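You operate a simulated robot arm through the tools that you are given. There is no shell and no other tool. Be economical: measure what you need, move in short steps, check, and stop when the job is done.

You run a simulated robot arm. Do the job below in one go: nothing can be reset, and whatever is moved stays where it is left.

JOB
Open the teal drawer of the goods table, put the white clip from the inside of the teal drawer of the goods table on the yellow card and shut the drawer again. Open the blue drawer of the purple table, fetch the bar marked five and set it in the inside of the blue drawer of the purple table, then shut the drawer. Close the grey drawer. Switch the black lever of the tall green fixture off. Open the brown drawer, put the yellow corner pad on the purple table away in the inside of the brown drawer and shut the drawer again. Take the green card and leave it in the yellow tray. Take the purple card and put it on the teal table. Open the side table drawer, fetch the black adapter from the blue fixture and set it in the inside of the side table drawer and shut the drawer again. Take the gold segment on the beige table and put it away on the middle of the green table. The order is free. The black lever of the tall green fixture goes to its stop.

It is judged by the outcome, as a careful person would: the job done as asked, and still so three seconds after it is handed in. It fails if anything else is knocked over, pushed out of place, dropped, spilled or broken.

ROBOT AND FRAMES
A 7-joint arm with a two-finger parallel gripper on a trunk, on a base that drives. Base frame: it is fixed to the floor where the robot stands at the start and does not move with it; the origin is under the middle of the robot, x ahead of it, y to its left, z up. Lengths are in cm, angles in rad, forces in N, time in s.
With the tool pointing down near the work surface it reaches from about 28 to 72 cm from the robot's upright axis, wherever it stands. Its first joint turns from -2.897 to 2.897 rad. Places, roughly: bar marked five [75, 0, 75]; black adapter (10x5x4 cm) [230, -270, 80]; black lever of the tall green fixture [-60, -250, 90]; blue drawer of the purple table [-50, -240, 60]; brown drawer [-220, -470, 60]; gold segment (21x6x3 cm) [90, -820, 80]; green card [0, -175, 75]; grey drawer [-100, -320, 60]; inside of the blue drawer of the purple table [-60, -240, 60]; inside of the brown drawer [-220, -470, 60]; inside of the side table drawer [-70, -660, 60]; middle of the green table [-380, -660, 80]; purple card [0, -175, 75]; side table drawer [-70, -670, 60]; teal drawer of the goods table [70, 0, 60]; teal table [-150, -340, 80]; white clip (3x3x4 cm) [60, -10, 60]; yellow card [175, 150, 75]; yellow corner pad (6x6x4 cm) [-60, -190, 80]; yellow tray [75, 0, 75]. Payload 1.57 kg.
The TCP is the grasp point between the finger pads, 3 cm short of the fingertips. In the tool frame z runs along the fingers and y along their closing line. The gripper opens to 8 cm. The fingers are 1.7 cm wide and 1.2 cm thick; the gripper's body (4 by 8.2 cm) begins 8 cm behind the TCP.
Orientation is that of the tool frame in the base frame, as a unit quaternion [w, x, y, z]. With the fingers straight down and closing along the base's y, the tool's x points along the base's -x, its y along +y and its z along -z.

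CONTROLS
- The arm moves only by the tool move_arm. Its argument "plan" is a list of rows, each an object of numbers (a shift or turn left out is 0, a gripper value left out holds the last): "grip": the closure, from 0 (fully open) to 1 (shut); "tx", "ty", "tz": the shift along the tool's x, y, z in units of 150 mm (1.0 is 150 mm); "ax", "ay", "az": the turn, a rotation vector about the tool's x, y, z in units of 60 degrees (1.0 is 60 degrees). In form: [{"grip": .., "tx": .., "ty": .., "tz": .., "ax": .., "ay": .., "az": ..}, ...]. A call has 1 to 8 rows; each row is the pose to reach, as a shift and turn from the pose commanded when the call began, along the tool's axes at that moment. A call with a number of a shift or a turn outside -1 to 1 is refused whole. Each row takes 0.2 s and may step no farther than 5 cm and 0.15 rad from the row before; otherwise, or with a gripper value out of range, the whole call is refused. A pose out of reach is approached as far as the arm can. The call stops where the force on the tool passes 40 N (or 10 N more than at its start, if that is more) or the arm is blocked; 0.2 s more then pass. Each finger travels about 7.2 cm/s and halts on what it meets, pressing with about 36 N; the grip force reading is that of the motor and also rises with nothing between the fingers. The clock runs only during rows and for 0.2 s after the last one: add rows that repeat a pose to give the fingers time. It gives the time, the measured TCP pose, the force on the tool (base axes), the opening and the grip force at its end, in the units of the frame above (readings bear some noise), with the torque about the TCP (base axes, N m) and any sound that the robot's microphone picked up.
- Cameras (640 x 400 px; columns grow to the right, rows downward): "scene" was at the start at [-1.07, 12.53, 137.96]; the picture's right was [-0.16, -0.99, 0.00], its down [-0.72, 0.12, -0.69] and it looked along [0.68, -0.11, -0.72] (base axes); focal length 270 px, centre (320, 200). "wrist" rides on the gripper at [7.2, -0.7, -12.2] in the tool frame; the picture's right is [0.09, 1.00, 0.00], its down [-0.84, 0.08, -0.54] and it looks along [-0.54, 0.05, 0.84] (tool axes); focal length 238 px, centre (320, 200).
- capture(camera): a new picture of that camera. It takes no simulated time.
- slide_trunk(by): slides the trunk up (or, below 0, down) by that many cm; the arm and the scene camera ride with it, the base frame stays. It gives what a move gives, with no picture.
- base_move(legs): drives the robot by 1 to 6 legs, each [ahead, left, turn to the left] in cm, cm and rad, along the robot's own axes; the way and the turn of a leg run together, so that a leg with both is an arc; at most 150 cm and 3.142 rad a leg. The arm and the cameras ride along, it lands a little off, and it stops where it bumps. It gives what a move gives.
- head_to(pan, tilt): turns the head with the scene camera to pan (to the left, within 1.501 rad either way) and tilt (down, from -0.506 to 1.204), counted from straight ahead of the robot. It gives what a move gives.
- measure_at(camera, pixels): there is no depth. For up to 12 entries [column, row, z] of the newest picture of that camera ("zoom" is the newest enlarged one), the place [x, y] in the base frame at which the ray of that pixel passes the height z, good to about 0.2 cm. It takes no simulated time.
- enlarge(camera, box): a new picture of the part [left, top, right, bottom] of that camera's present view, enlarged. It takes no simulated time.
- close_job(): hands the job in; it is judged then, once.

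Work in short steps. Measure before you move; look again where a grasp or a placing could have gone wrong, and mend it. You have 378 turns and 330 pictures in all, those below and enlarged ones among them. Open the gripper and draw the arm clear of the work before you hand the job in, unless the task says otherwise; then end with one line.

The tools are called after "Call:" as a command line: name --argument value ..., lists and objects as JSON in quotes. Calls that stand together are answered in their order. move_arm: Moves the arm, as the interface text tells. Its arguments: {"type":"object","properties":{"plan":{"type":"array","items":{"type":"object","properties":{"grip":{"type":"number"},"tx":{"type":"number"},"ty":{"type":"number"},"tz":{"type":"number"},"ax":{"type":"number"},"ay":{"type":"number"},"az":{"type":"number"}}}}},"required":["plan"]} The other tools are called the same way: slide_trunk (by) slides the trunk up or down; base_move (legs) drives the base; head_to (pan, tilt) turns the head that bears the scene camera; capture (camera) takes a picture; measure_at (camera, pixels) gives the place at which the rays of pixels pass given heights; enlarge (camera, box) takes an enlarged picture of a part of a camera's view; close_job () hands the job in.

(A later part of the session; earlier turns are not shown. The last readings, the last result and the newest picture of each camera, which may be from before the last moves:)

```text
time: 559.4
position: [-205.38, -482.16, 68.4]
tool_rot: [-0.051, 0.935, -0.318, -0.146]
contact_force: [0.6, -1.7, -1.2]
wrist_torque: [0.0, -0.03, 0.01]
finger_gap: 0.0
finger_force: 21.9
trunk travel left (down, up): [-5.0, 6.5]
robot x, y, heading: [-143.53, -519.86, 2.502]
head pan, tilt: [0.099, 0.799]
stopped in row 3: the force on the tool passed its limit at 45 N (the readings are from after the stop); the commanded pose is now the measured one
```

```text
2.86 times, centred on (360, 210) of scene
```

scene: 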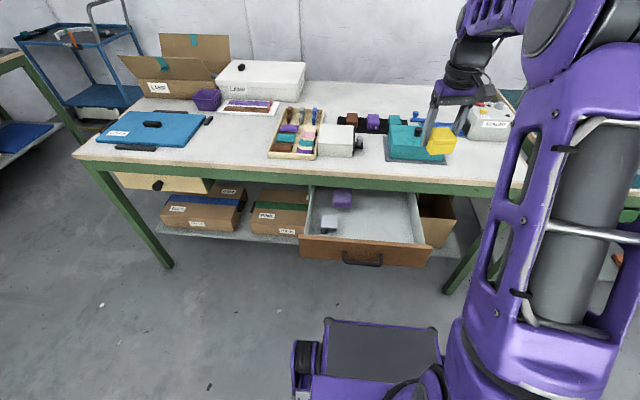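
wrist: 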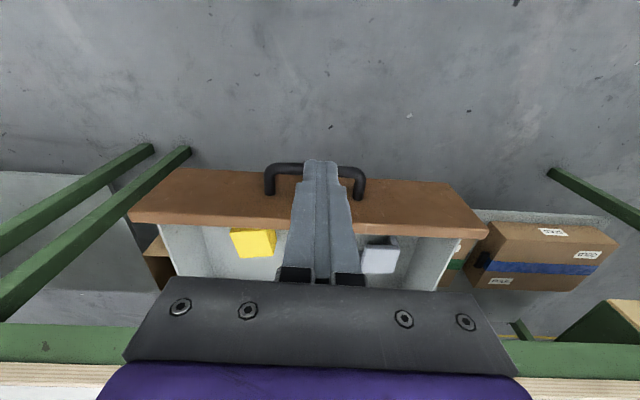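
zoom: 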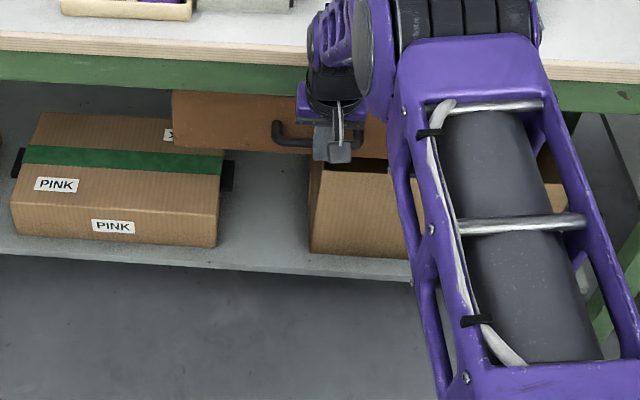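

45 N at the expected closed position: the brown drawer is shut. I withdraw and straighten, then turn left 90° and look around for the side table.

Call:
move_arm --plan '[{"tx": 0.2, "tz": -0.065}, {"tx": 0.4, "tz": -0.3, "ay": 0.1}, {"tx": 0.5, "tz": -0.6, "ay": 0.2}, {"tx": 0.5, "tz": -0.9, "ay": 0.29}]'

Call:
move_arm --plan '[{"tz": -0.3, "grip": 0.3}, {"tz": -0.6}, {"tz": -0.9}]'

Call:
base_move --legs '[[0, 0, 1.57]]'

Call:
head_to --pan 0.9 --tilt 0.4

Call:
capture --camera "scene"

Call:
head_to --pan 0 --tilt 0.4

Call:
capture --camera "scene"

```text
time: 560.4
position: [-196.49, -489.08, 79.13]
tool_rot: [-0.002, 0.947, -0.322, -0.003]
contact_force: [-0.5, 0.3, 0.1]
wrist_torque: [0.03, 0.0, 0.0]
finger_gap: 0.0
finger_force: 21.5
trunk travel left (down, up): [-5.0, 6.5]
robot x, y, heading: [-143.41, -520.11, 2.503]
head pan, tilt: [0.099, 0.799]
```

```text
time: 561.2
position: [-196.37, -489.07, 92.45]
tool_rot: [-0.002, 0.946, -0.323, -0.003]
contact_force: [0.1, -0.7, -0.6]
wrist_torque: [-0.03, -0.01, 0.01]
finger_gap: 5.6
finger_force: 0.0
trunk travel left (down, up): [-5.0, 6.5]
robot x, y, heading: [-143.54, -520.04, 2.505]
head pan, tilt: [0.099, 0.799]
```

```text
time: 565.5
position: [-174.68, -572.61, 92.51]
tool_rot: [0.0, 0.9, 0.437, -0.005]
contact_force: [-0.2, 0.6, -0.4]
wrist_torque: [0.0, 0.0, -0.03]
finger_gap: 5.59
finger_force: 0.0
trunk travel left (down, up): [-5.0, 6.5]
robot x, y, heading: [-143.77, -519.65, -2.224]
head pan, tilt: [0.099, 0.799]
```

```text
time: 566.6
position: [-174.69, -572.56, 92.46]
tool_rot: [0.001, 0.899, 0.437, -0.004]
contact_force: [-0.5, 0.1, 0.0]
wrist_torque: [0.0, -0.02, -0.02]
finger_gap: 5.63
finger_force: 0.0
trunk travel left (down, up): [-5.0, 6.5]
robot x, y, heading: [-142.99, -519.72, -2.221]
head pan, tilt: [0.901, 0.4]
```

```text
122 pictures are left
```

scene: 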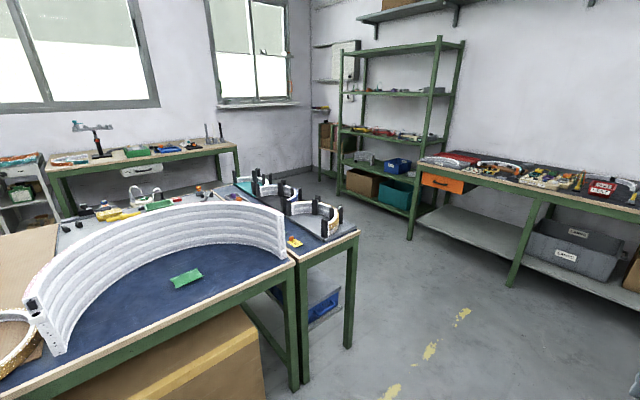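

```text
time: 567.8
position: [-174.7, -572.46, 92.47]
tool_rot: [0.001, 0.9, 0.436, -0.005]
contact_force: [-0.4, -0.5, 0.6]
wrist_torque: [0.01, 0.02, -0.03]
finger_gap: 5.57
finger_force: 0.0
trunk travel left (down, up): [-5.0, 6.5]
robot x, y, heading: [-143.16, -519.86, -2.222]
head pan, tilt: [0.0, 0.4]
```

```text
121 pictures are left
```

scene: 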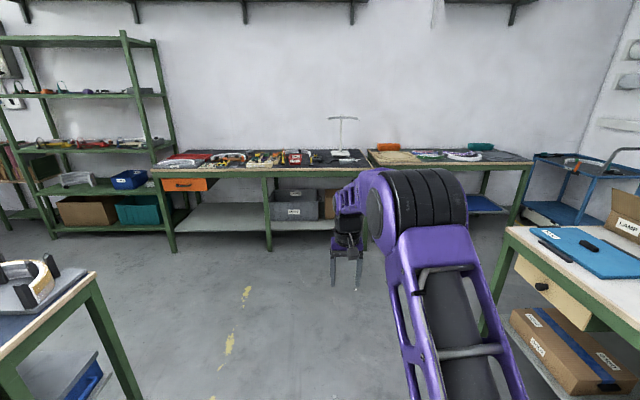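

I measure the small table ahead-left in the first of these views again and enlarge it.

Call:
head_to --pan 0.9 --tilt 0.4

Call:
enlarge --camera "scene" --box '[20, 110, 380, 360]'

Call:
capture --camera "scene"

Call:
measure_at --camera "scene" --pixels '[[357, 234, 79], [294, 262, 79], [325, 308, 62], [240, 184, 79], [352, 345, 0], [298, 390, 0], [137, 155, 79], [237, 143, 79], [140, 172, 62], [55, 170, 79]]'

```text
time: 569.0
position: [-174.65, -572.54, 92.48]
tool_rot: [0.001, 0.9, 0.437, -0.005]
contact_force: [0.1, -0.5, 0.5]
wrist_torque: [0.01, -0.02, 0.02]
finger_gap: 5.61
finger_force: 0.1
trunk travel left (down, up): [-5.0, 6.5]
robot x, y, heading: [-143.48, -519.9, -2.221]
head pan, tilt: [0.901, 0.4]
```

```text
1.60 times, centred on (200, 235) of scene
```

zoom: 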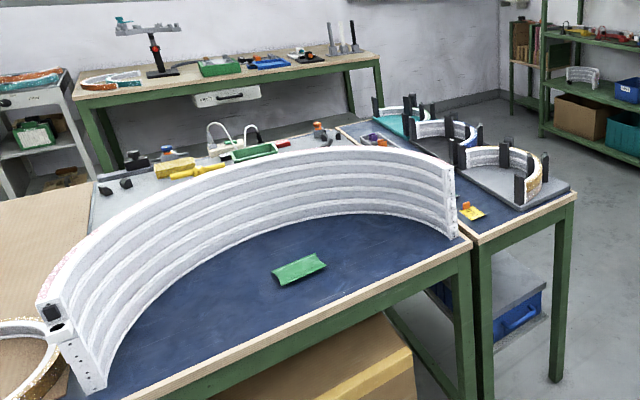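

```text
119 pictures are left
```

scene: 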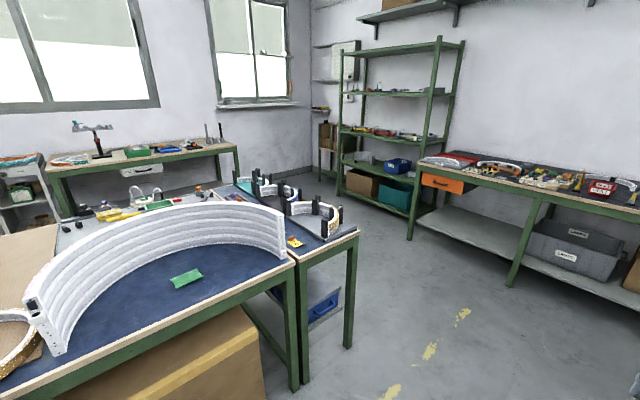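

```text
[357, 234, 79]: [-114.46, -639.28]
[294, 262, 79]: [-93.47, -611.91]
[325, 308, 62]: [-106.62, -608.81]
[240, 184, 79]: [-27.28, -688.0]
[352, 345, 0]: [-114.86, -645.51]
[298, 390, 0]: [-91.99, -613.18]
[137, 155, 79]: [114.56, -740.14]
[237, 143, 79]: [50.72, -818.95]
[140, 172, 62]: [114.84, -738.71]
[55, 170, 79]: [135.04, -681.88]
```

The side table's long side (with its drawer) faces the far wall at L≈-580. I check the free width: far-wall table/rack feet at (409,240), (511,286), (342,196).

Call:
measure_at --camera "scene" --pixels '[[409, 240, 0], [511, 286, 0], [342, 196, 0], [600, 300, 10], [320, 175, 0], [243, 190, 0]]'

```text
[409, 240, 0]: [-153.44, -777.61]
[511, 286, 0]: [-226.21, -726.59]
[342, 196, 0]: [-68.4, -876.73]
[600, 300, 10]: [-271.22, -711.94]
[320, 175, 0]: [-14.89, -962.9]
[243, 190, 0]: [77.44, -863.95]
```

The aisle there is 134 cm wide. I retract the arm, drive ahead 143, turn around, and strafe right to F≈346.

Call:
move_arm --plan '[{"tx": 0.3}, {"tx": 0.6}, {"tx": 0.9}, {"tx": 1.0}]'

Call:
base_move --legs '[[143, 0, 0], [0, 0, 1.57], [0, 0, 1.57], [0, -75, 0], [0, -70, 0]]'

Call:
head_to --pan 0 --tilt 0.75

Call:
capture --camera "scene"

```text
time: 570.0
position: [-165.4, -560.76, 92.32]
tool_rot: [0.001, 0.9, 0.436, -0.004]
contact_force: [0.0, -0.7, 0.6]
wrist_torque: [-0.03, 0.03, -0.02]
finger_gap: 5.59
finger_force: 0.0
trunk travel left (down, up): [-5.0, 6.5]
robot x, y, heading: [-143.69, -520.09, -2.223]
head pan, tilt: [0.901, 0.4]
```

```text
time: 598.9
position: [-94.68, -684.58, 92.25]
tool_rot: [0.005, -0.417, 0.909, 0.001]
contact_force: [0.6, 0.1, 0.3]
wrist_torque: [0.02, 0.0, 0.0]
finger_gap: 5.6
finger_force: 0.0
trunk travel left (down, up): [-5.0, 6.5]
robot x, y, heading: [-118.48, -724.53, 0.875]
head pan, tilt: [0.901, 0.4]
```

```text
time: 600.0
position: [-94.63, -684.58, 92.27]
tool_rot: [0.004, -0.417, 0.909, 0.001]
contact_force: [-0.8, -0.5, -0.9]
wrist_torque: [0.02, -0.02, 0.0]
finger_gap: 5.62
finger_force: 0.1
trunk travel left (down, up): [-5.0, 6.5]
robot x, y, heading: [-118.55, -724.58, 0.874]
head pan, tilt: [0.0, 0.75]
```

```text
118 pictures are left
```

scene: 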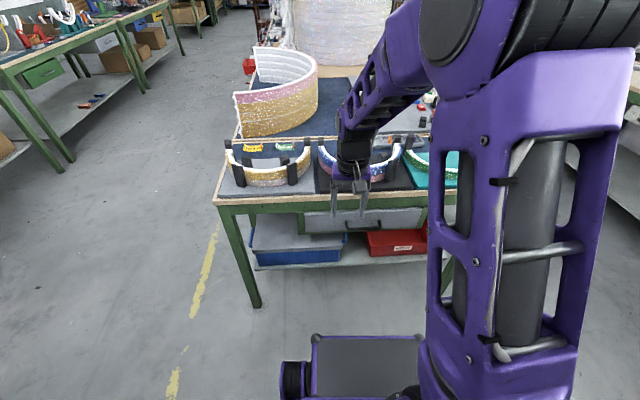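

The side-table drawer (grey, with handle) is ahead. I correct the heading by 0.05 and look closely.

Call:
base_move --legs '[[0, 0, 0.052]]'

Call:
capture --camera "scene"

Call:
enlarge --camera "scene" --box '[270, 150, 470, 280]'

Call:
capture --camera "wrist"

```text
time: 600.9
position: [-96.68, -683.39, 92.24]
tool_rot: [0.004, -0.44, 0.898, 0.001]
contact_force: [0.5, 0.4, 0.6]
wrist_torque: [0.02, 0.02, -0.01]
finger_gap: 5.59
finger_force: 0.0
trunk travel left (down, up): [-5.0, 6.5]
robot x, y, heading: [-118.16, -724.61, 0.926]
head pan, tilt: [0.0, 0.75]
```

```text
117 pictures are left
```

scene: 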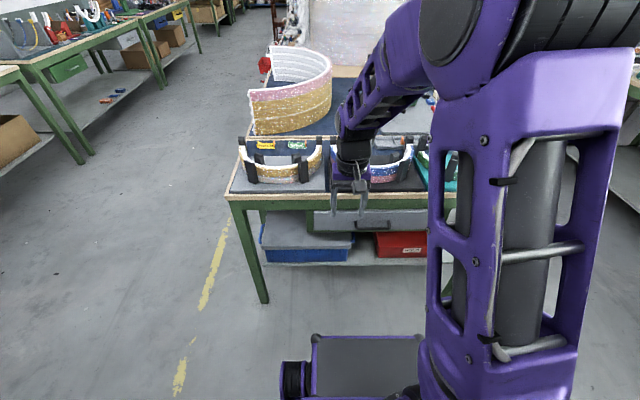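

```text
3.08 times, centred on (370, 215) of scene
```

zoom: 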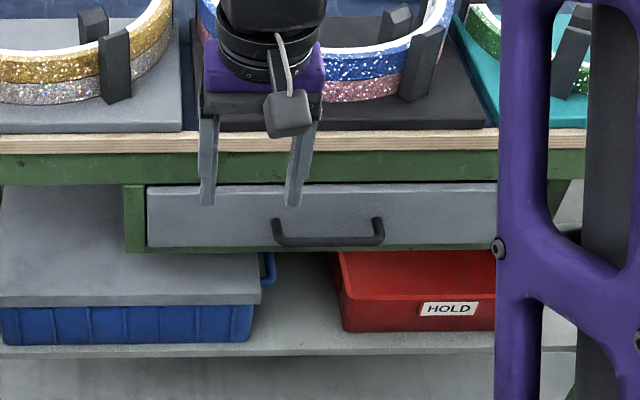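

```text
115 pictures are left
```

wrist: 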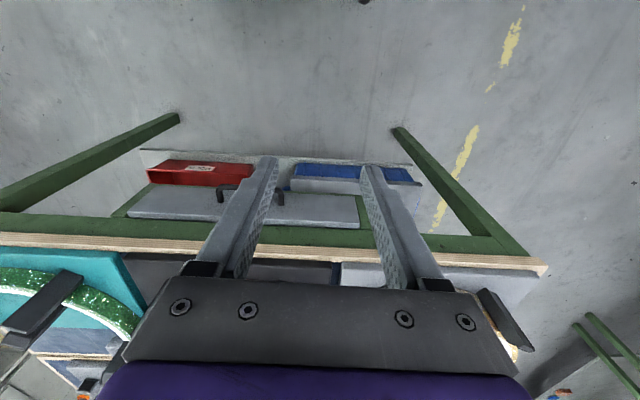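

I triangulate the handle: scene (372,229); wrist posts at (221,196),(281,198).

Call:
measure_at --camera "scene" --pixels '[[372, 229, 63], [372, 229, 66], [372, 229, 69], [357, 229, 66], [388, 228, 66], [372, 196, 79]]'

Call:
measure_at --camera "wrist" --pixels '[[222, 192, 63], [222, 192, 66], [222, 192, 69], [281, 194, 66], [200, 242, 79], [400, 258, 79]]'

```text
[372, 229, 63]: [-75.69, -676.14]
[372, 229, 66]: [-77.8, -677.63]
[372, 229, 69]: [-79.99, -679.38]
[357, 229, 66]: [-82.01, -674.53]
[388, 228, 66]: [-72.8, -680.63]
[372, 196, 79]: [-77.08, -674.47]
```

```text
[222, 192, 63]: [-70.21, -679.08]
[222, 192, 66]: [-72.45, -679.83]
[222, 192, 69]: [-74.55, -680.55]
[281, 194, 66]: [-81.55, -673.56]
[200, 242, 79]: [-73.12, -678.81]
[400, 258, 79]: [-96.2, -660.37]
```

The bar is at about L -586.8, z≈64.5, F≈344 – barely outside the table edge, so I use a 40° tilt. I turn the tool 90° first and move 11.7 cm right.

Call:
move_arm --plan '[{"az": 0.142, "ty": -0.11, "grip": 0.68}, {"az": 0.285, "ty": -0.22}, {"az": 0.428, "ty": -0.33}, {"az": 0.571, "ty": -0.44}, {"az": 0.714, "ty": -0.56}, {"az": 0.857, "ty": -0.67}, {"az": 1.0, "ty": -0.78}]'

Call:
move_arm --plan '[{"az": 0.125}, {"az": 0.25}, {"az": 0.375}, {"az": 0.5}]'

Call:
move_arm --plan '[{"ty": 0.08, "tz": 0.17, "ax": -0.13}, {"ty": 0.17, "tz": 0.34, "ax": -0.26}, {"ty": 0.25, "tz": 0.51, "ax": -0.39}, {"ty": 0.34, "tz": 0.68, "ax": -0.52}, {"ty": 0.42, "tz": 0.85, "ax": -0.65}, {"ty": 0.507, "tz": 1.0, "ax": -0.667}]'

Call:
capture --camera "wrist"

```text
time: 602.5
position: [-87.45, -690.6, 92.4]
tool_rot: [0.002, 0.068, 0.998, 0.002]
contact_force: [0.0, -0.2, 0.1]
wrist_torque: [0.03, 0.04, -0.02]
finger_gap: 2.55
finger_force: 0.1
trunk travel left (down, up): [-5.0, 6.5]
robot x, y, heading: [-118.54, -724.64, 0.926]
head pan, tilt: [0.0, 0.75]
```

```text
time: 603.5
position: [-87.47, -690.55, 92.32]
tool_rot: [0.002, 0.324, 0.946, 0.003]
contact_force: [-0.5, -0.4, 0.3]
wrist_torque: [0.02, -0.03, -0.01]
finger_gap: 2.56
finger_force: 0.0
trunk travel left (down, up): [-5.0, 6.5]
robot x, y, heading: [-118.51, -724.45, 0.929]
head pan, tilt: [0.0, 0.75]
```

```text
time: 604.9
position: [-82.8, -684.53, 77.4]
tool_rot: [0.113, 0.303, 0.888, 0.327]
contact_force: [-0.9, -0.5, 0.0]
wrist_torque: [-0.02, 0.01, 0.01]
finger_gap: 2.54
finger_force: 0.1
trunk travel left (down, up): [-5.0, 6.5]
robot x, y, heading: [-118.84, -724.28, 0.926]
head pan, tilt: [0.0, 0.75]
```

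```text
114 pictures are left
```

wrist: 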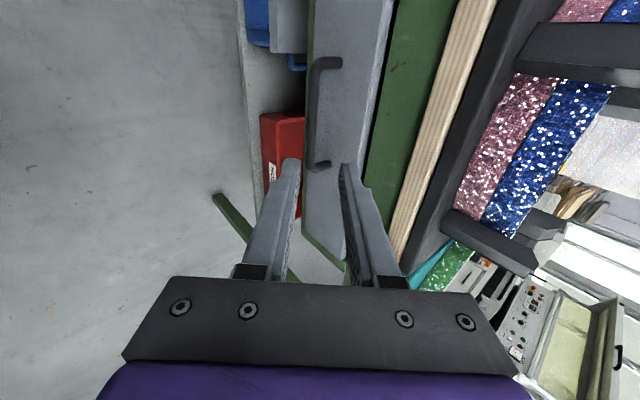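

I triangulate the bar from here, (313,115).

Call:
measure_at --camera "wrist" --pixels '[[313, 115, 60], [313, 115, 63], [313, 115, 66], [313, 115, 68], [332, 62, 65], [322, 164, 65], [455, 80, 79]]'

```text
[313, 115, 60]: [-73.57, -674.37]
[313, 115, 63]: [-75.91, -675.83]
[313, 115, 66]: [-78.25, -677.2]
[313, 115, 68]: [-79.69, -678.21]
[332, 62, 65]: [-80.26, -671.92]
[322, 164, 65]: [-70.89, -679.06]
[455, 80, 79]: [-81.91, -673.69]
```

The rays are parallel again, but the perpendicular offset is clear (-0.8 cm). I apply it, advance 6 cm and use the handle's apparent growth.

Call:
move_arm --plan '[{"ty": -0.053, "tz": 0.1}, {"ty": -0.053, "tz": 0.25}, {"ty": -0.053, "tz": 0.4}]'

Call:
capture --camera "wrist"

Call:
enlarge --camera "scene" --box '[310, 170, 450, 260]'

```text
time: 605.7
position: [-80.81, -681.92, 72.19]
tool_rot: [0.113, 0.303, 0.888, 0.328]
contact_force: [0.6, -0.6, -0.1]
wrist_torque: [0.0, 0.01, 0.01]
finger_gap: 2.54
finger_force: 0.0
trunk travel left (down, up): [-5.0, 6.5]
robot x, y, heading: [-118.35, -724.5, 0.925]
head pan, tilt: [0.0, 0.75]
```

```text
113 pictures are left
```

wrist: 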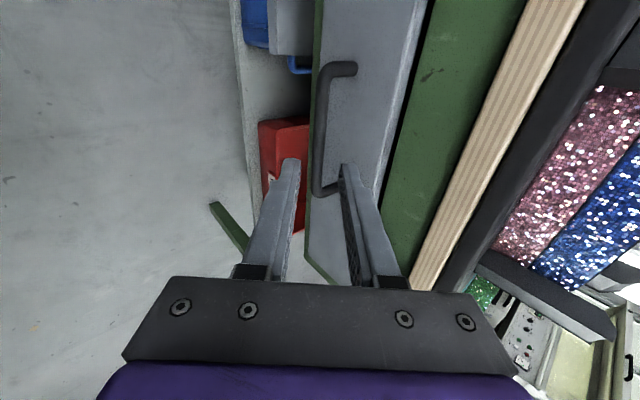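

```text
4.44 times, centred on (380, 215) of scene
```

zoom: 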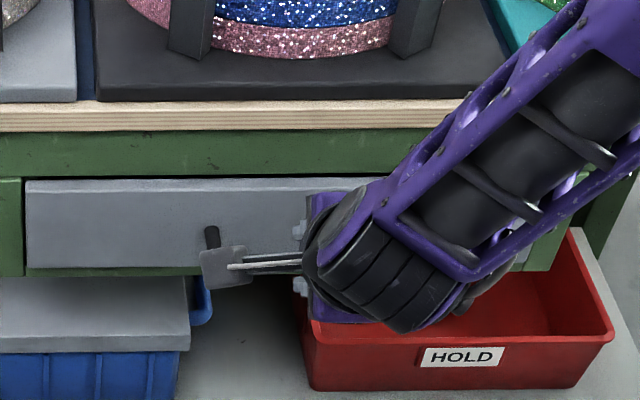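

Growth says ~11–12 cm remain. I advance 6 cm more and look.

Call:
move_arm --plan '[{"tz": 0.15}, {"tz": 0.3}, {"tz": 0.42}]'

Call:
capture --camera "wrist"

```text
time: 606.5
position: [-78.23, -678.71, 67.47]
tool_rot: [0.112, 0.303, 0.888, 0.326]
contact_force: [-0.1, 0.4, -0.1]
wrist_torque: [0.01, 0.01, -0.03]
finger_gap: 2.57
finger_force: 0.0
trunk travel left (down, up): [-5.0, 6.5]
robot x, y, heading: [-118.59, -724.79, 0.926]
head pan, tilt: [0.0, 0.75]
```

```text
111 pictures are left
```

wrist: 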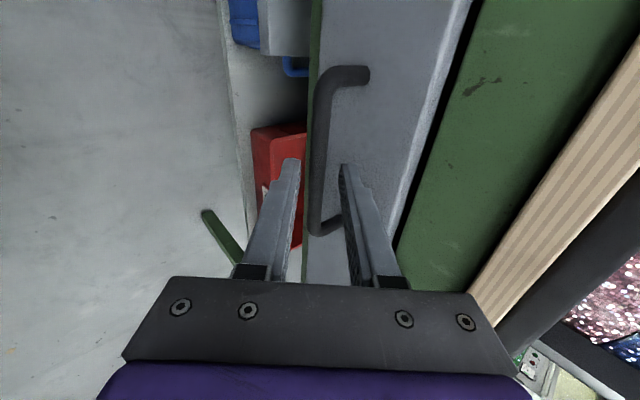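

Now about 5 cm remain. I advance 4.4 cm and close.

Call:
move_arm --plan '[{"tz": 0.1}, {"tz": 0.2}, {"tz": 0.295}, {"tz": 0.295, "grip": 1.0}, {"tz": 0.295, "grip": 1.0}, {"tz": 0.295, "grip": 1.0}]'

Call:
capture --camera "wrist"

```text
time: 607.1
position: [-77.19, -677.38, 65.67]
tool_rot: [0.112, 0.302, 0.888, 0.328]
contact_force: [-13.9, -19.9, 24.2]
wrist_torque: [0.64, -0.27, 0.1]
finger_gap: 2.27
finger_force: 0.1
trunk travel left (down, up): [-5.0, 6.5]
robot x, y, heading: [-118.17, -724.4, 0.926]
head pan, tilt: [0.0, 0.75]
stopped in row 3: the force on the tool passed its limit at 59 N (the readings are from after the stop); the commanded pose is now the measured one
```

```text
110 pictures are left
```

wrist: 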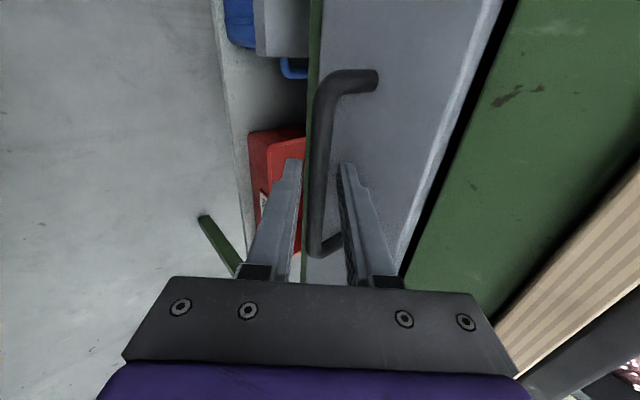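

The inner fingertip touched the drawer face; the bar is already between the fingers. I close here.

Call:
move_arm --plan '[{"tz": -0.015, "grip": 1.0}, {"tz": -0.015, "grip": 1.0}, {"tz": -0.015, "grip": 1.0}]'

Call:
capture --camera "wrist"

```text
time: 607.9
position: [-77.25, -677.28, 65.23]
tool_rot: [0.112, 0.302, 0.889, 0.325]
contact_force: [1.2, 2.4, -18.5]
wrist_torque: [-0.34, -0.47, 0.23]
finger_gap: 1.17
finger_force: 29.3
trunk travel left (down, up): [-5.0, 6.5]
robot x, y, heading: [-118.4, -724.32, 0.93]
head pan, tilt: [0.0, 0.75]
```

```text
109 pictures are left
```

wrist: 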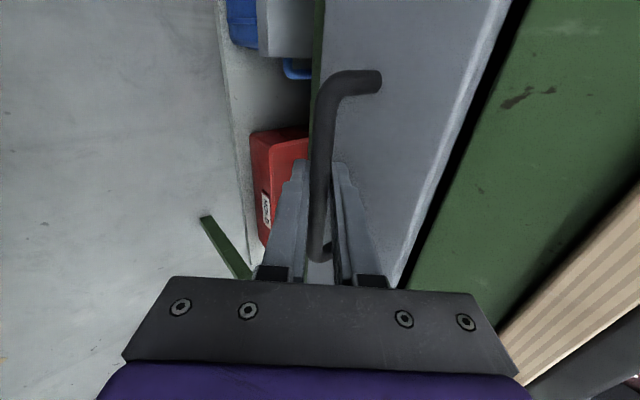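

Gripped (1.17 cm). I pull straight back 15 cm.

Call:
move_arm --plan '[{"ty": -0.1, "tz": -0.084}, {"ty": -0.21, "tz": -0.176}, {"ty": -0.32, "tz": -0.269}, {"ty": -0.43, "tz": -0.361}, {"ty": -0.54, "tz": -0.453}, {"ty": -0.65, "tz": -0.546}, {"ty": -0.766, "tz": -0.643}]'

Call:
enlarge --camera "scene" --box '[270, 150, 470, 280]'

```text
time: 609.5
position: [-86.02, -689.47, 65.37]
tool_rot: [0.115, 0.304, 0.888, 0.326]
contact_force: [16.7, -12.4, -18.0]
wrist_torque: [-0.34, -0.38, 0.27]
finger_gap: 1.24
finger_force: 29.3
trunk travel left (down, up): [-5.0, 6.5]
robot x, y, heading: [-118.44, -724.7, 0.929]
head pan, tilt: [0.0, 0.75]
```

```text
3.08 times, centred on (370, 215) of scene
```

zoom: 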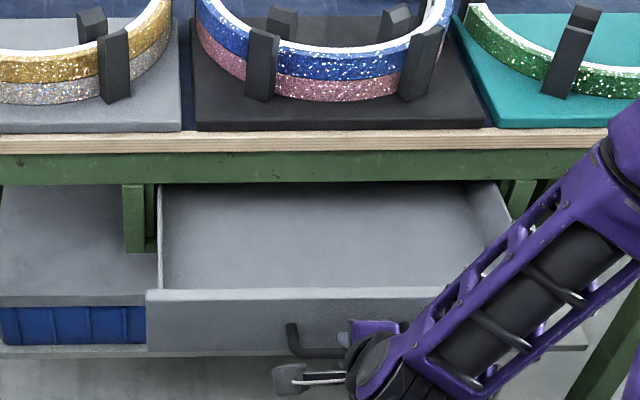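

The drawer opens nicely and is empty. I pull 5 cm more, release, and retreat.

Call:
move_arm --plan '[{"ty": -0.1, "tz": -0.084}, {"ty": -0.2, "tz": -0.168}, {"ty": -0.27, "tz": -0.227}, {"ty": -0.27, "tz": -0.227, "grip": 0.65}, {"ty": -0.27, "tz": -0.227, "grip": 0.65}]'

Call:
move_arm --plan '[{"tz": -0.15}, {"tz": -0.35}, {"tz": -0.55}]'

Call:
move_arm --plan '[{"ty": 0.1, "tz": -0.12, "ax": 0.13}, {"ty": 0.21, "tz": -0.25, "ax": 0.26}, {"ty": 0.32, "tz": -0.38, "ax": 0.39}, {"ty": 0.43, "tz": -0.5, "ax": 0.52}, {"ty": 0.54, "tz": -0.6, "ax": 0.65}, {"ty": 0.6, "tz": -0.7, "ax": 0.667}]'

Call:
capture --camera "scene"

```text
time: 610.7
position: [-89.58, -693.27, 65.19]
tool_rot: [0.111, 0.302, 0.889, 0.327]
contact_force: [-0.5, -0.3, -0.1]
wrist_torque: [0.01, -0.01, -0.04]
finger_gap: 2.81
finger_force: 0.0
trunk travel left (down, up): [-5.0, 6.5]
robot x, y, heading: [-118.79, -724.55, 0.925]
head pan, tilt: [0.0, 0.75]
```

```text
time: 611.5
position: [-91.85, -696.74, 70.35]
tool_rot: [0.112, 0.302, 0.888, 0.327]
contact_force: [-0.6, 1.0, -0.1]
wrist_torque: [0.01, 0.0, 0.0]
finger_gap: 2.8
finger_force: 0.0
out of reach, approached as far as the arm can: row 3
trunk travel left (down, up): [-5.0, 6.5]
robot x, y, heading: [-118.46, -724.44, 0.927]
head pan, tilt: [0.0, 0.75]
```

```text
time: 612.9
position: [-91.89, -696.66, 84.22]
tool_rot: [0.002, 0.323, 0.946, 0.004]
contact_force: [0.3, -0.2, -0.6]
wrist_torque: [0.0, 0.03, -0.01]
finger_gap: 2.79
finger_force: 0.1
trunk travel left (down, up): [-5.0, 6.5]
robot x, y, heading: [-118.59, -724.45, 0.928]
head pan, tilt: [0.0, 0.75]
```

```text
107 pictures are left
```

scene: 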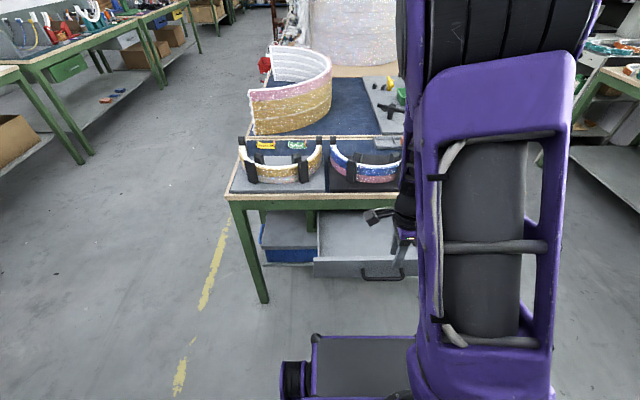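

The side drawer stands open. Next the gold segment on the beige table: I strafe right 60 cm, turn right 90°, and drive ahead.

Call:
base_move --legs '[[0, -62, 0], [0, 0, -1.57], [60, 0, 0]]'

Call:
head_to --pan 0.3 --tilt 0.5

Call:
capture --camera "scene"

```text
time: 626.3
position: [7.52, -824.81, 84.12]
tool_rot: [0.003, 0.897, 0.441, 0.001]
contact_force: [0.2, 0.2, 0.3]
wrist_torque: [-0.01, 0.01, 0.01]
finger_gap: 2.83
finger_force: 0.1
trunk travel left (down, up): [-5.0, 6.5]
robot x, y, heading: [-20.38, -798.42, -0.643]
head pan, tilt: [0.0, 0.75]
```

```text
time: 627.1
position: [7.52, -825.0, 84.24]
tool_rot: [0.004, 0.897, 0.442, 0.001]
contact_force: [0.0, -0.1, -0.4]
wrist_torque: [-0.03, 0.0, 0.0]
finger_gap: 2.82
finger_force: 0.2
trunk travel left (down, up): [-5.0, 6.5]
robot x, y, heading: [-20.43, -798.27, -0.642]
head pan, tilt: [0.3, 0.499]
```

```text
106 pictures are left
```

scene: 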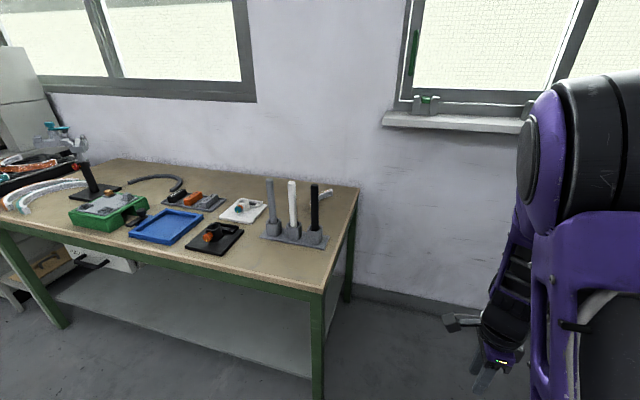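

I enlarge the beige table to find the gold segment.

Call:
enlarge --camera "scene" --box '[0, 110, 370, 300]'

Call:
measure_at --camera "scene" --pixels '[[323, 290, 79], [0, 222, 79], [157, 182, 79], [60, 190, 79], [358, 188, 79], [315, 398, 0]]'

```text
1.73 times, centred on (185, 205) of scene
```

zoom: 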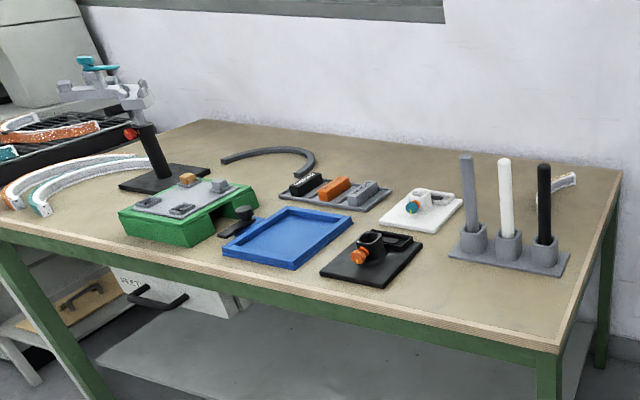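

```text
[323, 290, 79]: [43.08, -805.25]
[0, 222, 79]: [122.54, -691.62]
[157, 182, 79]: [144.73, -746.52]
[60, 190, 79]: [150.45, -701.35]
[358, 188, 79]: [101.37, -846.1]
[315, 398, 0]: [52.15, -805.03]
```

The gold arc piece is near the right end behind the posts, ≈(327,196). I turn left to face that end and strafe along it, keeping clear of the table leg.

Call:
base_move --legs '[[0, 0, 1.57], [-12, 0, 0], [0, -80, 0]]'

Call:
move_arm --plan '[{"tz": -0.3, "grip": 0.2}, {"tz": -0.6}, {"tz": -0.9}, {"tz": -1.0}]'

Call:
head_to --pan -0.1 --tilt 0.75

Call:
capture --camera "scene"

Call:
capture --camera "wrist"

```text
time: 640.0
position: [62.6, -828.52, 84.17]
tool_rot: [0.002, 0.325, 0.946, 0.004]
contact_force: [0.5, 0.4, -0.6]
wrist_torque: [0.0, -0.04, 0.01]
finger_gap: 2.81
finger_force: 0.1
trunk travel left (down, up): [-5.0, 6.5]
robot x, y, heading: [36.06, -856.19, 0.918]
head pan, tilt: [0.3, 0.499]
```

```text
time: 641.0
position: [62.53, -828.66, 99.19]
tool_rot: [0.002, 0.326, 0.945, 0.002]
contact_force: [0.6, -0.6, 0.4]
wrist_torque: [0.02, 0.01, 0.01]
finger_gap: 6.39
finger_force: 0.1
trunk travel left (down, up): [-5.0, 6.5]
robot x, y, heading: [36.48, -856.21, 0.921]
head pan, tilt: [0.3, 0.499]
```

```text
time: 641.8
position: [62.46, -828.62, 99.27]
tool_rot: [0.002, 0.326, 0.946, 0.004]
contact_force: [0.0, 0.0, 0.4]
wrist_torque: [-0.04, -0.04, 0.02]
finger_gap: 6.41
finger_force: 0.0
trunk travel left (down, up): [-5.0, 6.5]
robot x, y, heading: [35.94, -856.48, 0.923]
head pan, tilt: [-0.099, 0.75]
```

```text
104 pictures are left
```

scene: 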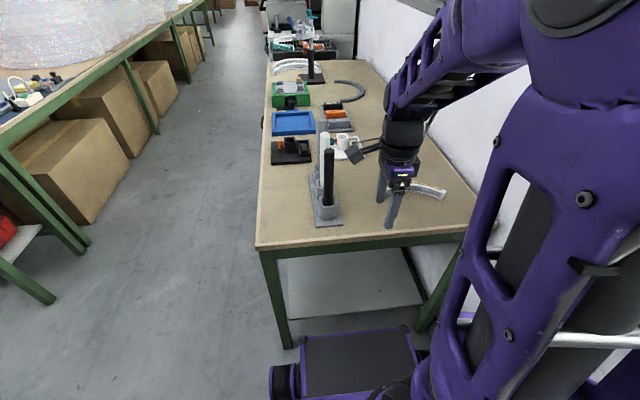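

```text
103 pictures are left
```

wrist: 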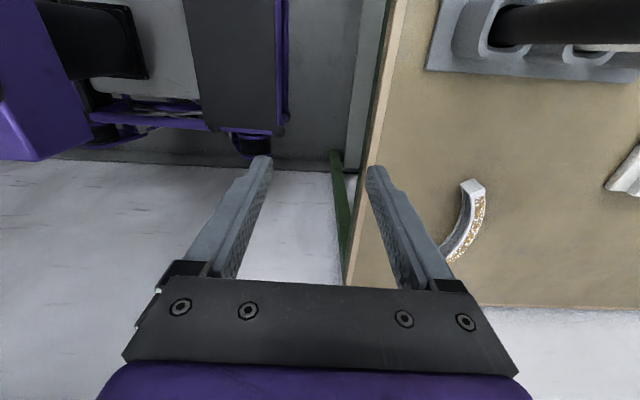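

The segment is an arc at scene ≈(425,190). I enlarge to see its whole shape.

Call:
enlarge --camera "scene" --box '[370, 150, 490, 230]'

Call:
measure_at --camera "scene" --pixels '[[405, 181, 81], [440, 195, 81], [425, 187, 81], [258, 244, 79], [475, 232, 79]]'

Call:
measure_at --camera "wrist" --pixels '[[472, 186, 82], [474, 215, 82], [450, 255, 82], [390, 120, 79]]'

```text
5.00 times, centred on (430, 190) of scene
```

zoom: 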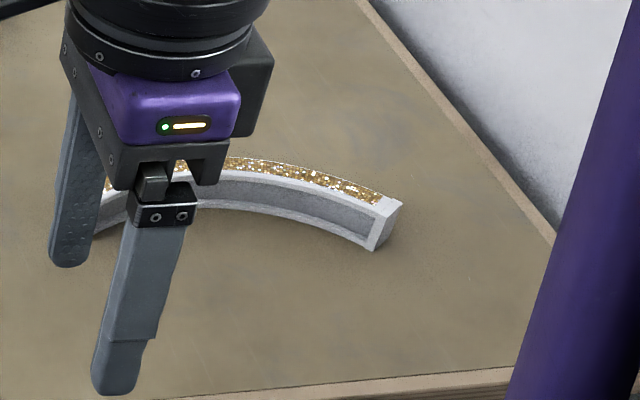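

```text
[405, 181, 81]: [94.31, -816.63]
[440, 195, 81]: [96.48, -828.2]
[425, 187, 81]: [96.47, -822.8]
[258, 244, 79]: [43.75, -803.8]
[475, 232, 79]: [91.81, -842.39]
```

```text
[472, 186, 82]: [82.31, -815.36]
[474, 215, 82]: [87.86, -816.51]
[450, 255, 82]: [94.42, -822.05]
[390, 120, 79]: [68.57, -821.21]
```

The arc's ends are near F 555 and F 574, bulging away from me. I move 15 cm right and 8 cm forward to see it unobstructed.

Call:
move_arm --plan '[{"tx": -0.25, "ty": 0.12}, {"tx": -0.5, "ty": 0.25}, {"tx": -0.75, "ty": 0.38}, {"tx": -1.0, "ty": 0.5}]'

Call:
capture --camera "wrist"

```text
time: 642.8
position: [78.94, -831.88, 99.31]
tool_rot: [0.002, 0.325, 0.946, 0.003]
contact_force: [0.2, 0.0, -1.1]
wrist_torque: [0.0, -0.01, 0.01]
finger_gap: 6.38
finger_force: 0.2
trunk travel left (down, up): [-5.0, 6.5]
robot x, y, heading: [35.87, -856.28, 0.921]
head pan, tilt: [-0.099, 0.75]
```

```text
101 pictures are left
```

wrist: 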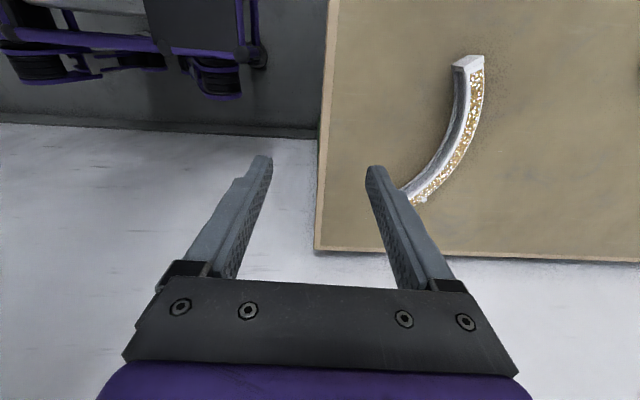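

Now the arc is fully visible. I measure points along its top: (470,62), (479,92), (470,130), (450,163), (416,196).

Call:
enlarge --camera "wrist" --box '[380, 40, 520, 220]'

Call:
measure_at --camera "wrist" --pixels '[[470, 62, 82], [478, 92, 82], [470, 130, 82], [452, 160, 82], [418, 197, 82], [460, 128, 82], [475, 132, 82]]'

```text
2.22 times, centred on (450, 130) of wrist
```

zoom: 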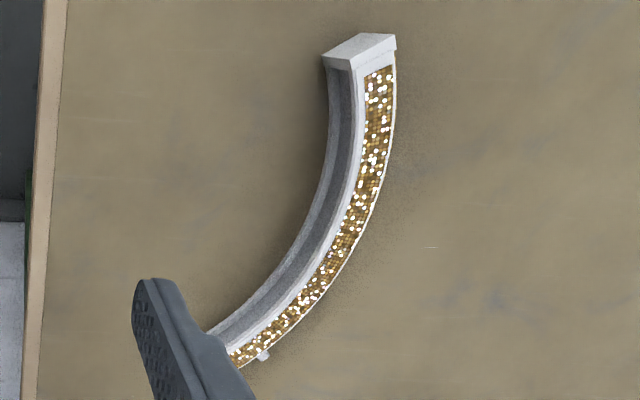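

```text
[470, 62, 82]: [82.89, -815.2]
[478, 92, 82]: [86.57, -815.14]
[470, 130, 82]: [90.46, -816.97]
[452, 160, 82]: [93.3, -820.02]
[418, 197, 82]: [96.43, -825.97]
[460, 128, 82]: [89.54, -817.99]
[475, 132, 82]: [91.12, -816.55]
```

The band's middle is at about (90.5,-817.2), tangent along F, so fore-aft closing fits. I move over it.

Call:
move_arm --plan '[{"ty": 0.3, "grip": 0.35}, {"ty": 0.6}, {"ty": 0.9}, {"ty": 1.0}]'

Call:
move_arm --plan '[{"ty": 0.247, "tx": -0.02}, {"ty": 0.247, "tx": -0.02, "tz": 0.3}, {"ty": 0.247, "tx": -0.02, "tz": 0.6}]'

Call:
capture --camera "wrist"

```text
time: 643.8
position: [88.1, -820.16, 99.31]
tool_rot: [0.002, 0.325, 0.946, 0.005]
contact_force: [0.4, -0.7, 0.1]
wrist_torque: [0.03, -0.03, -0.04]
finger_gap: 5.2
finger_force: 0.1
trunk travel left (down, up): [-5.0, 6.5]
robot x, y, heading: [35.78, -856.3, 0.917]
head pan, tilt: [-0.099, 0.75]
```

```text
time: 644.6
position: [90.54, -817.26, 90.52]
tool_rot: [0.003, 0.325, 0.946, 0.004]
contact_force: [0.3, -0.1, 0.7]
wrist_torque: [-0.01, -0.01, 0.01]
finger_gap: 5.17
finger_force: 0.1
trunk travel left (down, up): [-5.0, 6.5]
robot x, y, heading: [35.91, -855.93, 0.924]
head pan, tilt: [-0.099, 0.75]
```

```text
99 pictures are left
```

wrist: 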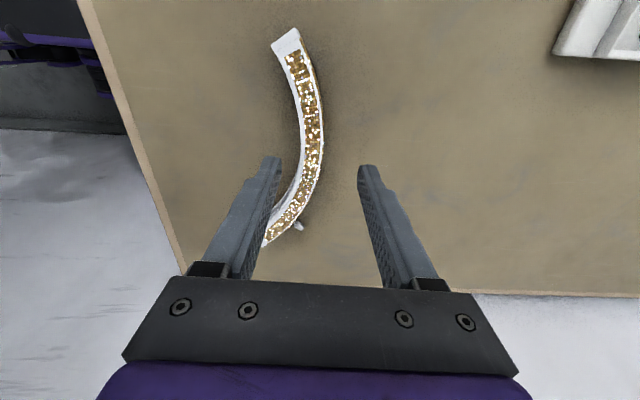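

I measure the band centre points (311,120), (312,150), (303,185).

Call:
measure_at --camera "wrist" --pixels '[[309, 105, 82], [312, 130, 82], [311, 150, 82], [303, 180, 82], [288, 40, 82], [270, 240, 82]]'

```text
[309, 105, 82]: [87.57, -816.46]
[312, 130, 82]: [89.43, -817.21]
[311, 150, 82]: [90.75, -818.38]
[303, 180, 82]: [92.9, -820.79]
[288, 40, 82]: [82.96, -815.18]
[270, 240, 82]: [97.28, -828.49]
```

I refine: grip point (91.2,-818.9), tool turned 10° to be square to the band there.

Call:
move_arm --plan '[{"tx": -0.05, "ty": -0.03, "az": 0.08}, {"tx": -0.1, "ty": -0.061, "az": 0.167}, {"tx": -0.1, "ty": -0.061, "az": 0.167, "tz": 0.2}]'

Call:
capture --camera "wrist"

```text
time: 645.4
position: [91.34, -819.02, 87.46]
tool_rot: [0.002, 0.407, 0.913, 0.004]
contact_force: [-0.5, -0.6, 0.4]
wrist_torque: [0.0, 0.0, 0.0]
finger_gap: 5.2
finger_force: 0.1
trunk travel left (down, up): [-5.0, 6.5]
robot x, y, heading: [36.16, -856.29, 0.922]
head pan, tilt: [-0.099, 0.75]
```

```text
98 pictures are left
```

wrist: 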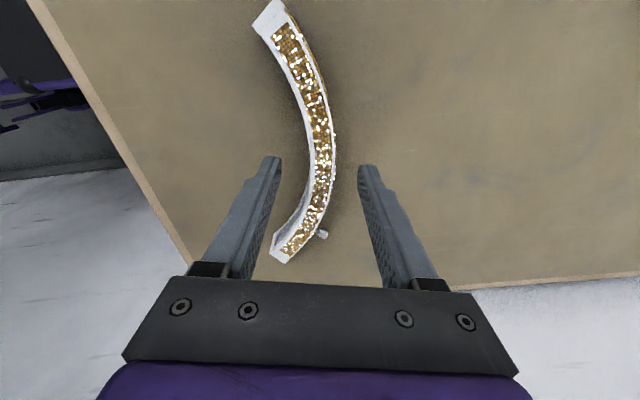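

The band lies squarely between the fingers. I descend 4.4 cm and close.

Call:
move_arm --plan '[{"tz": 0.15}, {"tz": 0.25}, {"tz": 0.29}, {"tz": 0.29, "grip": 1.0}, {"tz": 0.29, "grip": 1.0}, {"tz": 0.29, "grip": 1.0}]'

Call:
move_arm --plan '[{"tz": -0.05}, {"tz": -0.2}, {"tz": -0.5}, {"tz": -0.8}, {"tz": -1.0}]'

Call:
capture --camera "wrist"

```text
time: 646.8
position: [91.41, -818.95, 83.11]
tool_rot: [0.002, 0.407, 0.913, 0.003]
contact_force: [-0.3, -0.5, 0.0]
wrist_torque: [-0.03, 0.02, 0.07]
finger_gap: 2.07
finger_force: 34.6
trunk travel left (down, up): [-5.0, 6.5]
robot x, y, heading: [36.03, -856.44, 0.922]
head pan, tilt: [-0.099, 0.75]
```

```text
time: 648.0
position: [91.3, -818.97, 98.14]
tool_rot: [0.003, 0.407, 0.913, 0.003]
contact_force: [-0.4, 0.5, -0.3]
wrist_torque: [0.07, -0.01, 0.0]
finger_gap: 2.06
finger_force: 33.7
trunk travel left (down, up): [-5.0, 6.5]
robot x, y, heading: [35.84, -856.23, 0.923]
head pan, tilt: [-0.099, 0.75]
```

```text
97 pictures are left
```

wrist: 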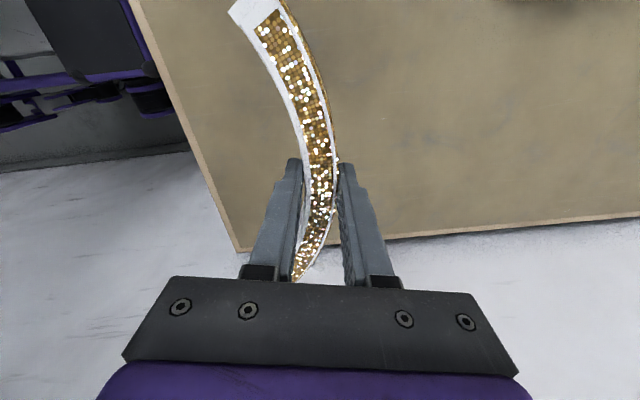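

The gold segment is held. I retract, back off, turn left to face along the aisle, and drive toward the green table (F≈92).

Call:
move_arm --plan '[{"ty": -0.3}, {"ty": -0.6, "tz": -0.1}, {"ty": -0.9, "tz": -0.2}, {"ty": -1.0, "tz": -0.2}]'

Call:
base_move --legs '[[-10, 0, 0], [0, 0, 1.57], [120, 0, 0]]'

Call:
head_to --pan 0.4 --tilt 0.4

Call:
capture --camera "scene"

```text
time: 649.0
position: [80.07, -829.03, 100.86]
tool_rot: [0.002, 0.406, 0.914, 0.004]
contact_force: [-0.7, 0.5, -1.5]
wrist_torque: [0.04, 0.02, -0.03]
finger_gap: 2.07
finger_force: 34.0
trunk travel left (down, up): [-5.0, 6.5]
robot x, y, heading: [36.55, -856.29, 0.921]
head pan, tilt: [-0.099, 0.75]
```

```text
time: 659.7
position: [-90.19, -746.01, 100.96]
tool_rot: [-0.002, -0.349, 0.937, 0.004]
contact_force: [0.5, -0.5, -0.5]
wrist_torque: [-0.01, 0.03, -0.01]
finger_gap: 2.08
finger_force: 34.6
trunk travel left (down, up): [-5.0, 6.5]
robot x, y, heading: [-64.22, -790.4, 2.475]
head pan, tilt: [-0.099, 0.75]
```

```text
time: 660.6
position: [-90.25, -745.97, 100.89]
tool_rot: [-0.002, -0.35, 0.937, 0.005]
contact_force: [-0.7, -0.1, -1.2]
wrist_torque: [-0.02, 0.03, 0.0]
finger_gap: 2.04
finger_force: 33.9
trunk travel left (down, up): [-5.0, 6.5]
robot x, y, heading: [-63.69, -790.6, 2.473]
head pan, tilt: [0.4, 0.4]
```

```text
96 pictures are left
```

scene: 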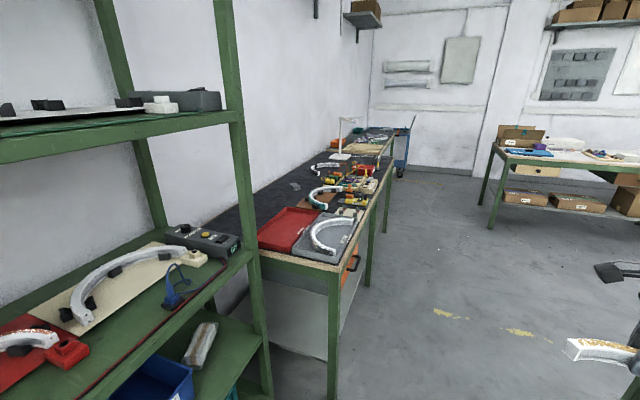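

The aisle continues straight. I correct heading, shift right 12 cm, and drive ahead ~325 cm to F≈98, then turn left to face the far wall.

Call:
base_move --legs '[[0, 0, 0.024], [0, -12, 0], [150, 0, 0], [150, 0, 0], [0, 0, 0]]'

Call:
head_to --pan 1.0 --tilt 0.6

Call:
capture --camera "scene"

```text
time: 677.1
position: [-326.47, -561.85, 100.95]
tool_rot: [-0.001, -0.375, 0.927, 0.004]
contact_force: [0.1, -0.4, -1.0]
wrist_torque: [0.02, 0.01, 0.02]
finger_gap: 2.05
finger_force: 33.8
trunk travel left (down, up): [-5.0, 6.5]
robot x, y, heading: [-297.9, -605.57, 2.527]
head pan, tilt: [0.4, 0.4]
```

```text
time: 678.1
position: [-326.53, -561.8, 100.88]
tool_rot: [-0.001, -0.375, 0.927, 0.004]
contact_force: [0.1, -0.1, -0.3]
wrist_torque: [0.04, 0.0, 0.02]
finger_gap: 2.08
finger_force: 34.4
trunk travel left (down, up): [-5.0, 6.5]
robot x, y, heading: [-297.69, -604.99, 2.525]
head pan, tilt: [1.0, 0.6]
```

```text
95 pictures are left
```

scene: 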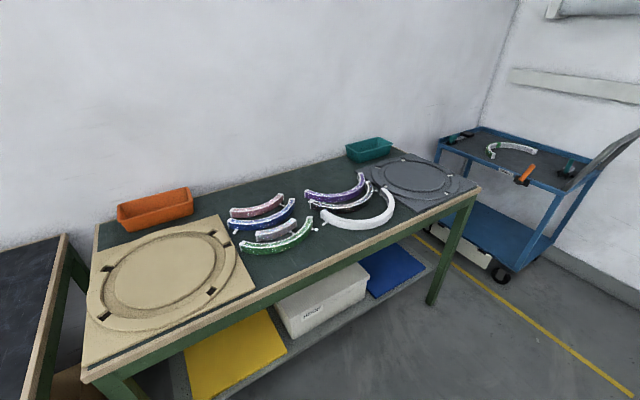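

The green table holds several segments in its middle. I enlarge and measure edge and free places.

Call:
enlarge --camera "scene" --box '[200, 150, 460, 310]'

Call:
measure_at --camera "scene" --pixels '[[85, 372, 79], [478, 193, 79], [95, 225, 79], [390, 150, 79], [310, 215, 79], [330, 248, 79], [300, 268, 79], [275, 245, 79], [370, 225, 79], [345, 240, 79]]'

```text
2.46 times, centred on (330, 230) of scene
```

zoom: 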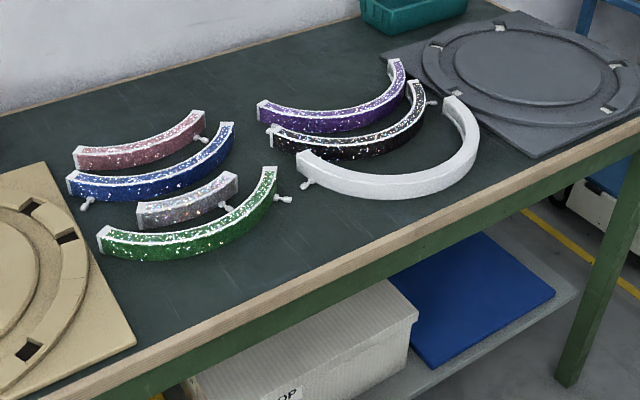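

```text
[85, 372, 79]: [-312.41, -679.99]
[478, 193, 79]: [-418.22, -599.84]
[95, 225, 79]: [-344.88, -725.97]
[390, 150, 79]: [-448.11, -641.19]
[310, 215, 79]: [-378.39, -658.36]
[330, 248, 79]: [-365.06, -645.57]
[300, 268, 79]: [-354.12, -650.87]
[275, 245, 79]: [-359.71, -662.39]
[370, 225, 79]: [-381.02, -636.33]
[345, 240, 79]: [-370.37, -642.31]
```

The table's front edge is at L≈-731, its middle at (F 92, L -757). I measure the free zone in front of the two groups: pegs (317,231), white arc left end (323,226), its front (345,231), green arc front (272,256), edge (318,268).

Call:
measure_at --camera "scene" --pixels '[[317, 231, 79], [323, 227, 79], [345, 231, 79], [272, 256, 79], [318, 266, 79], [297, 246, 79], [312, 205, 79], [300, 195, 79], [325, 190, 80]]'

```text
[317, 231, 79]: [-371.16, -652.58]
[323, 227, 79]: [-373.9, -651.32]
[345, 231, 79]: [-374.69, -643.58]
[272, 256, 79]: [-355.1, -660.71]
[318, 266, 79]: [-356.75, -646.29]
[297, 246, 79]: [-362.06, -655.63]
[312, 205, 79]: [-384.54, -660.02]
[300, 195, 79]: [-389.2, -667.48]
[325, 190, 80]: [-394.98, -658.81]
```

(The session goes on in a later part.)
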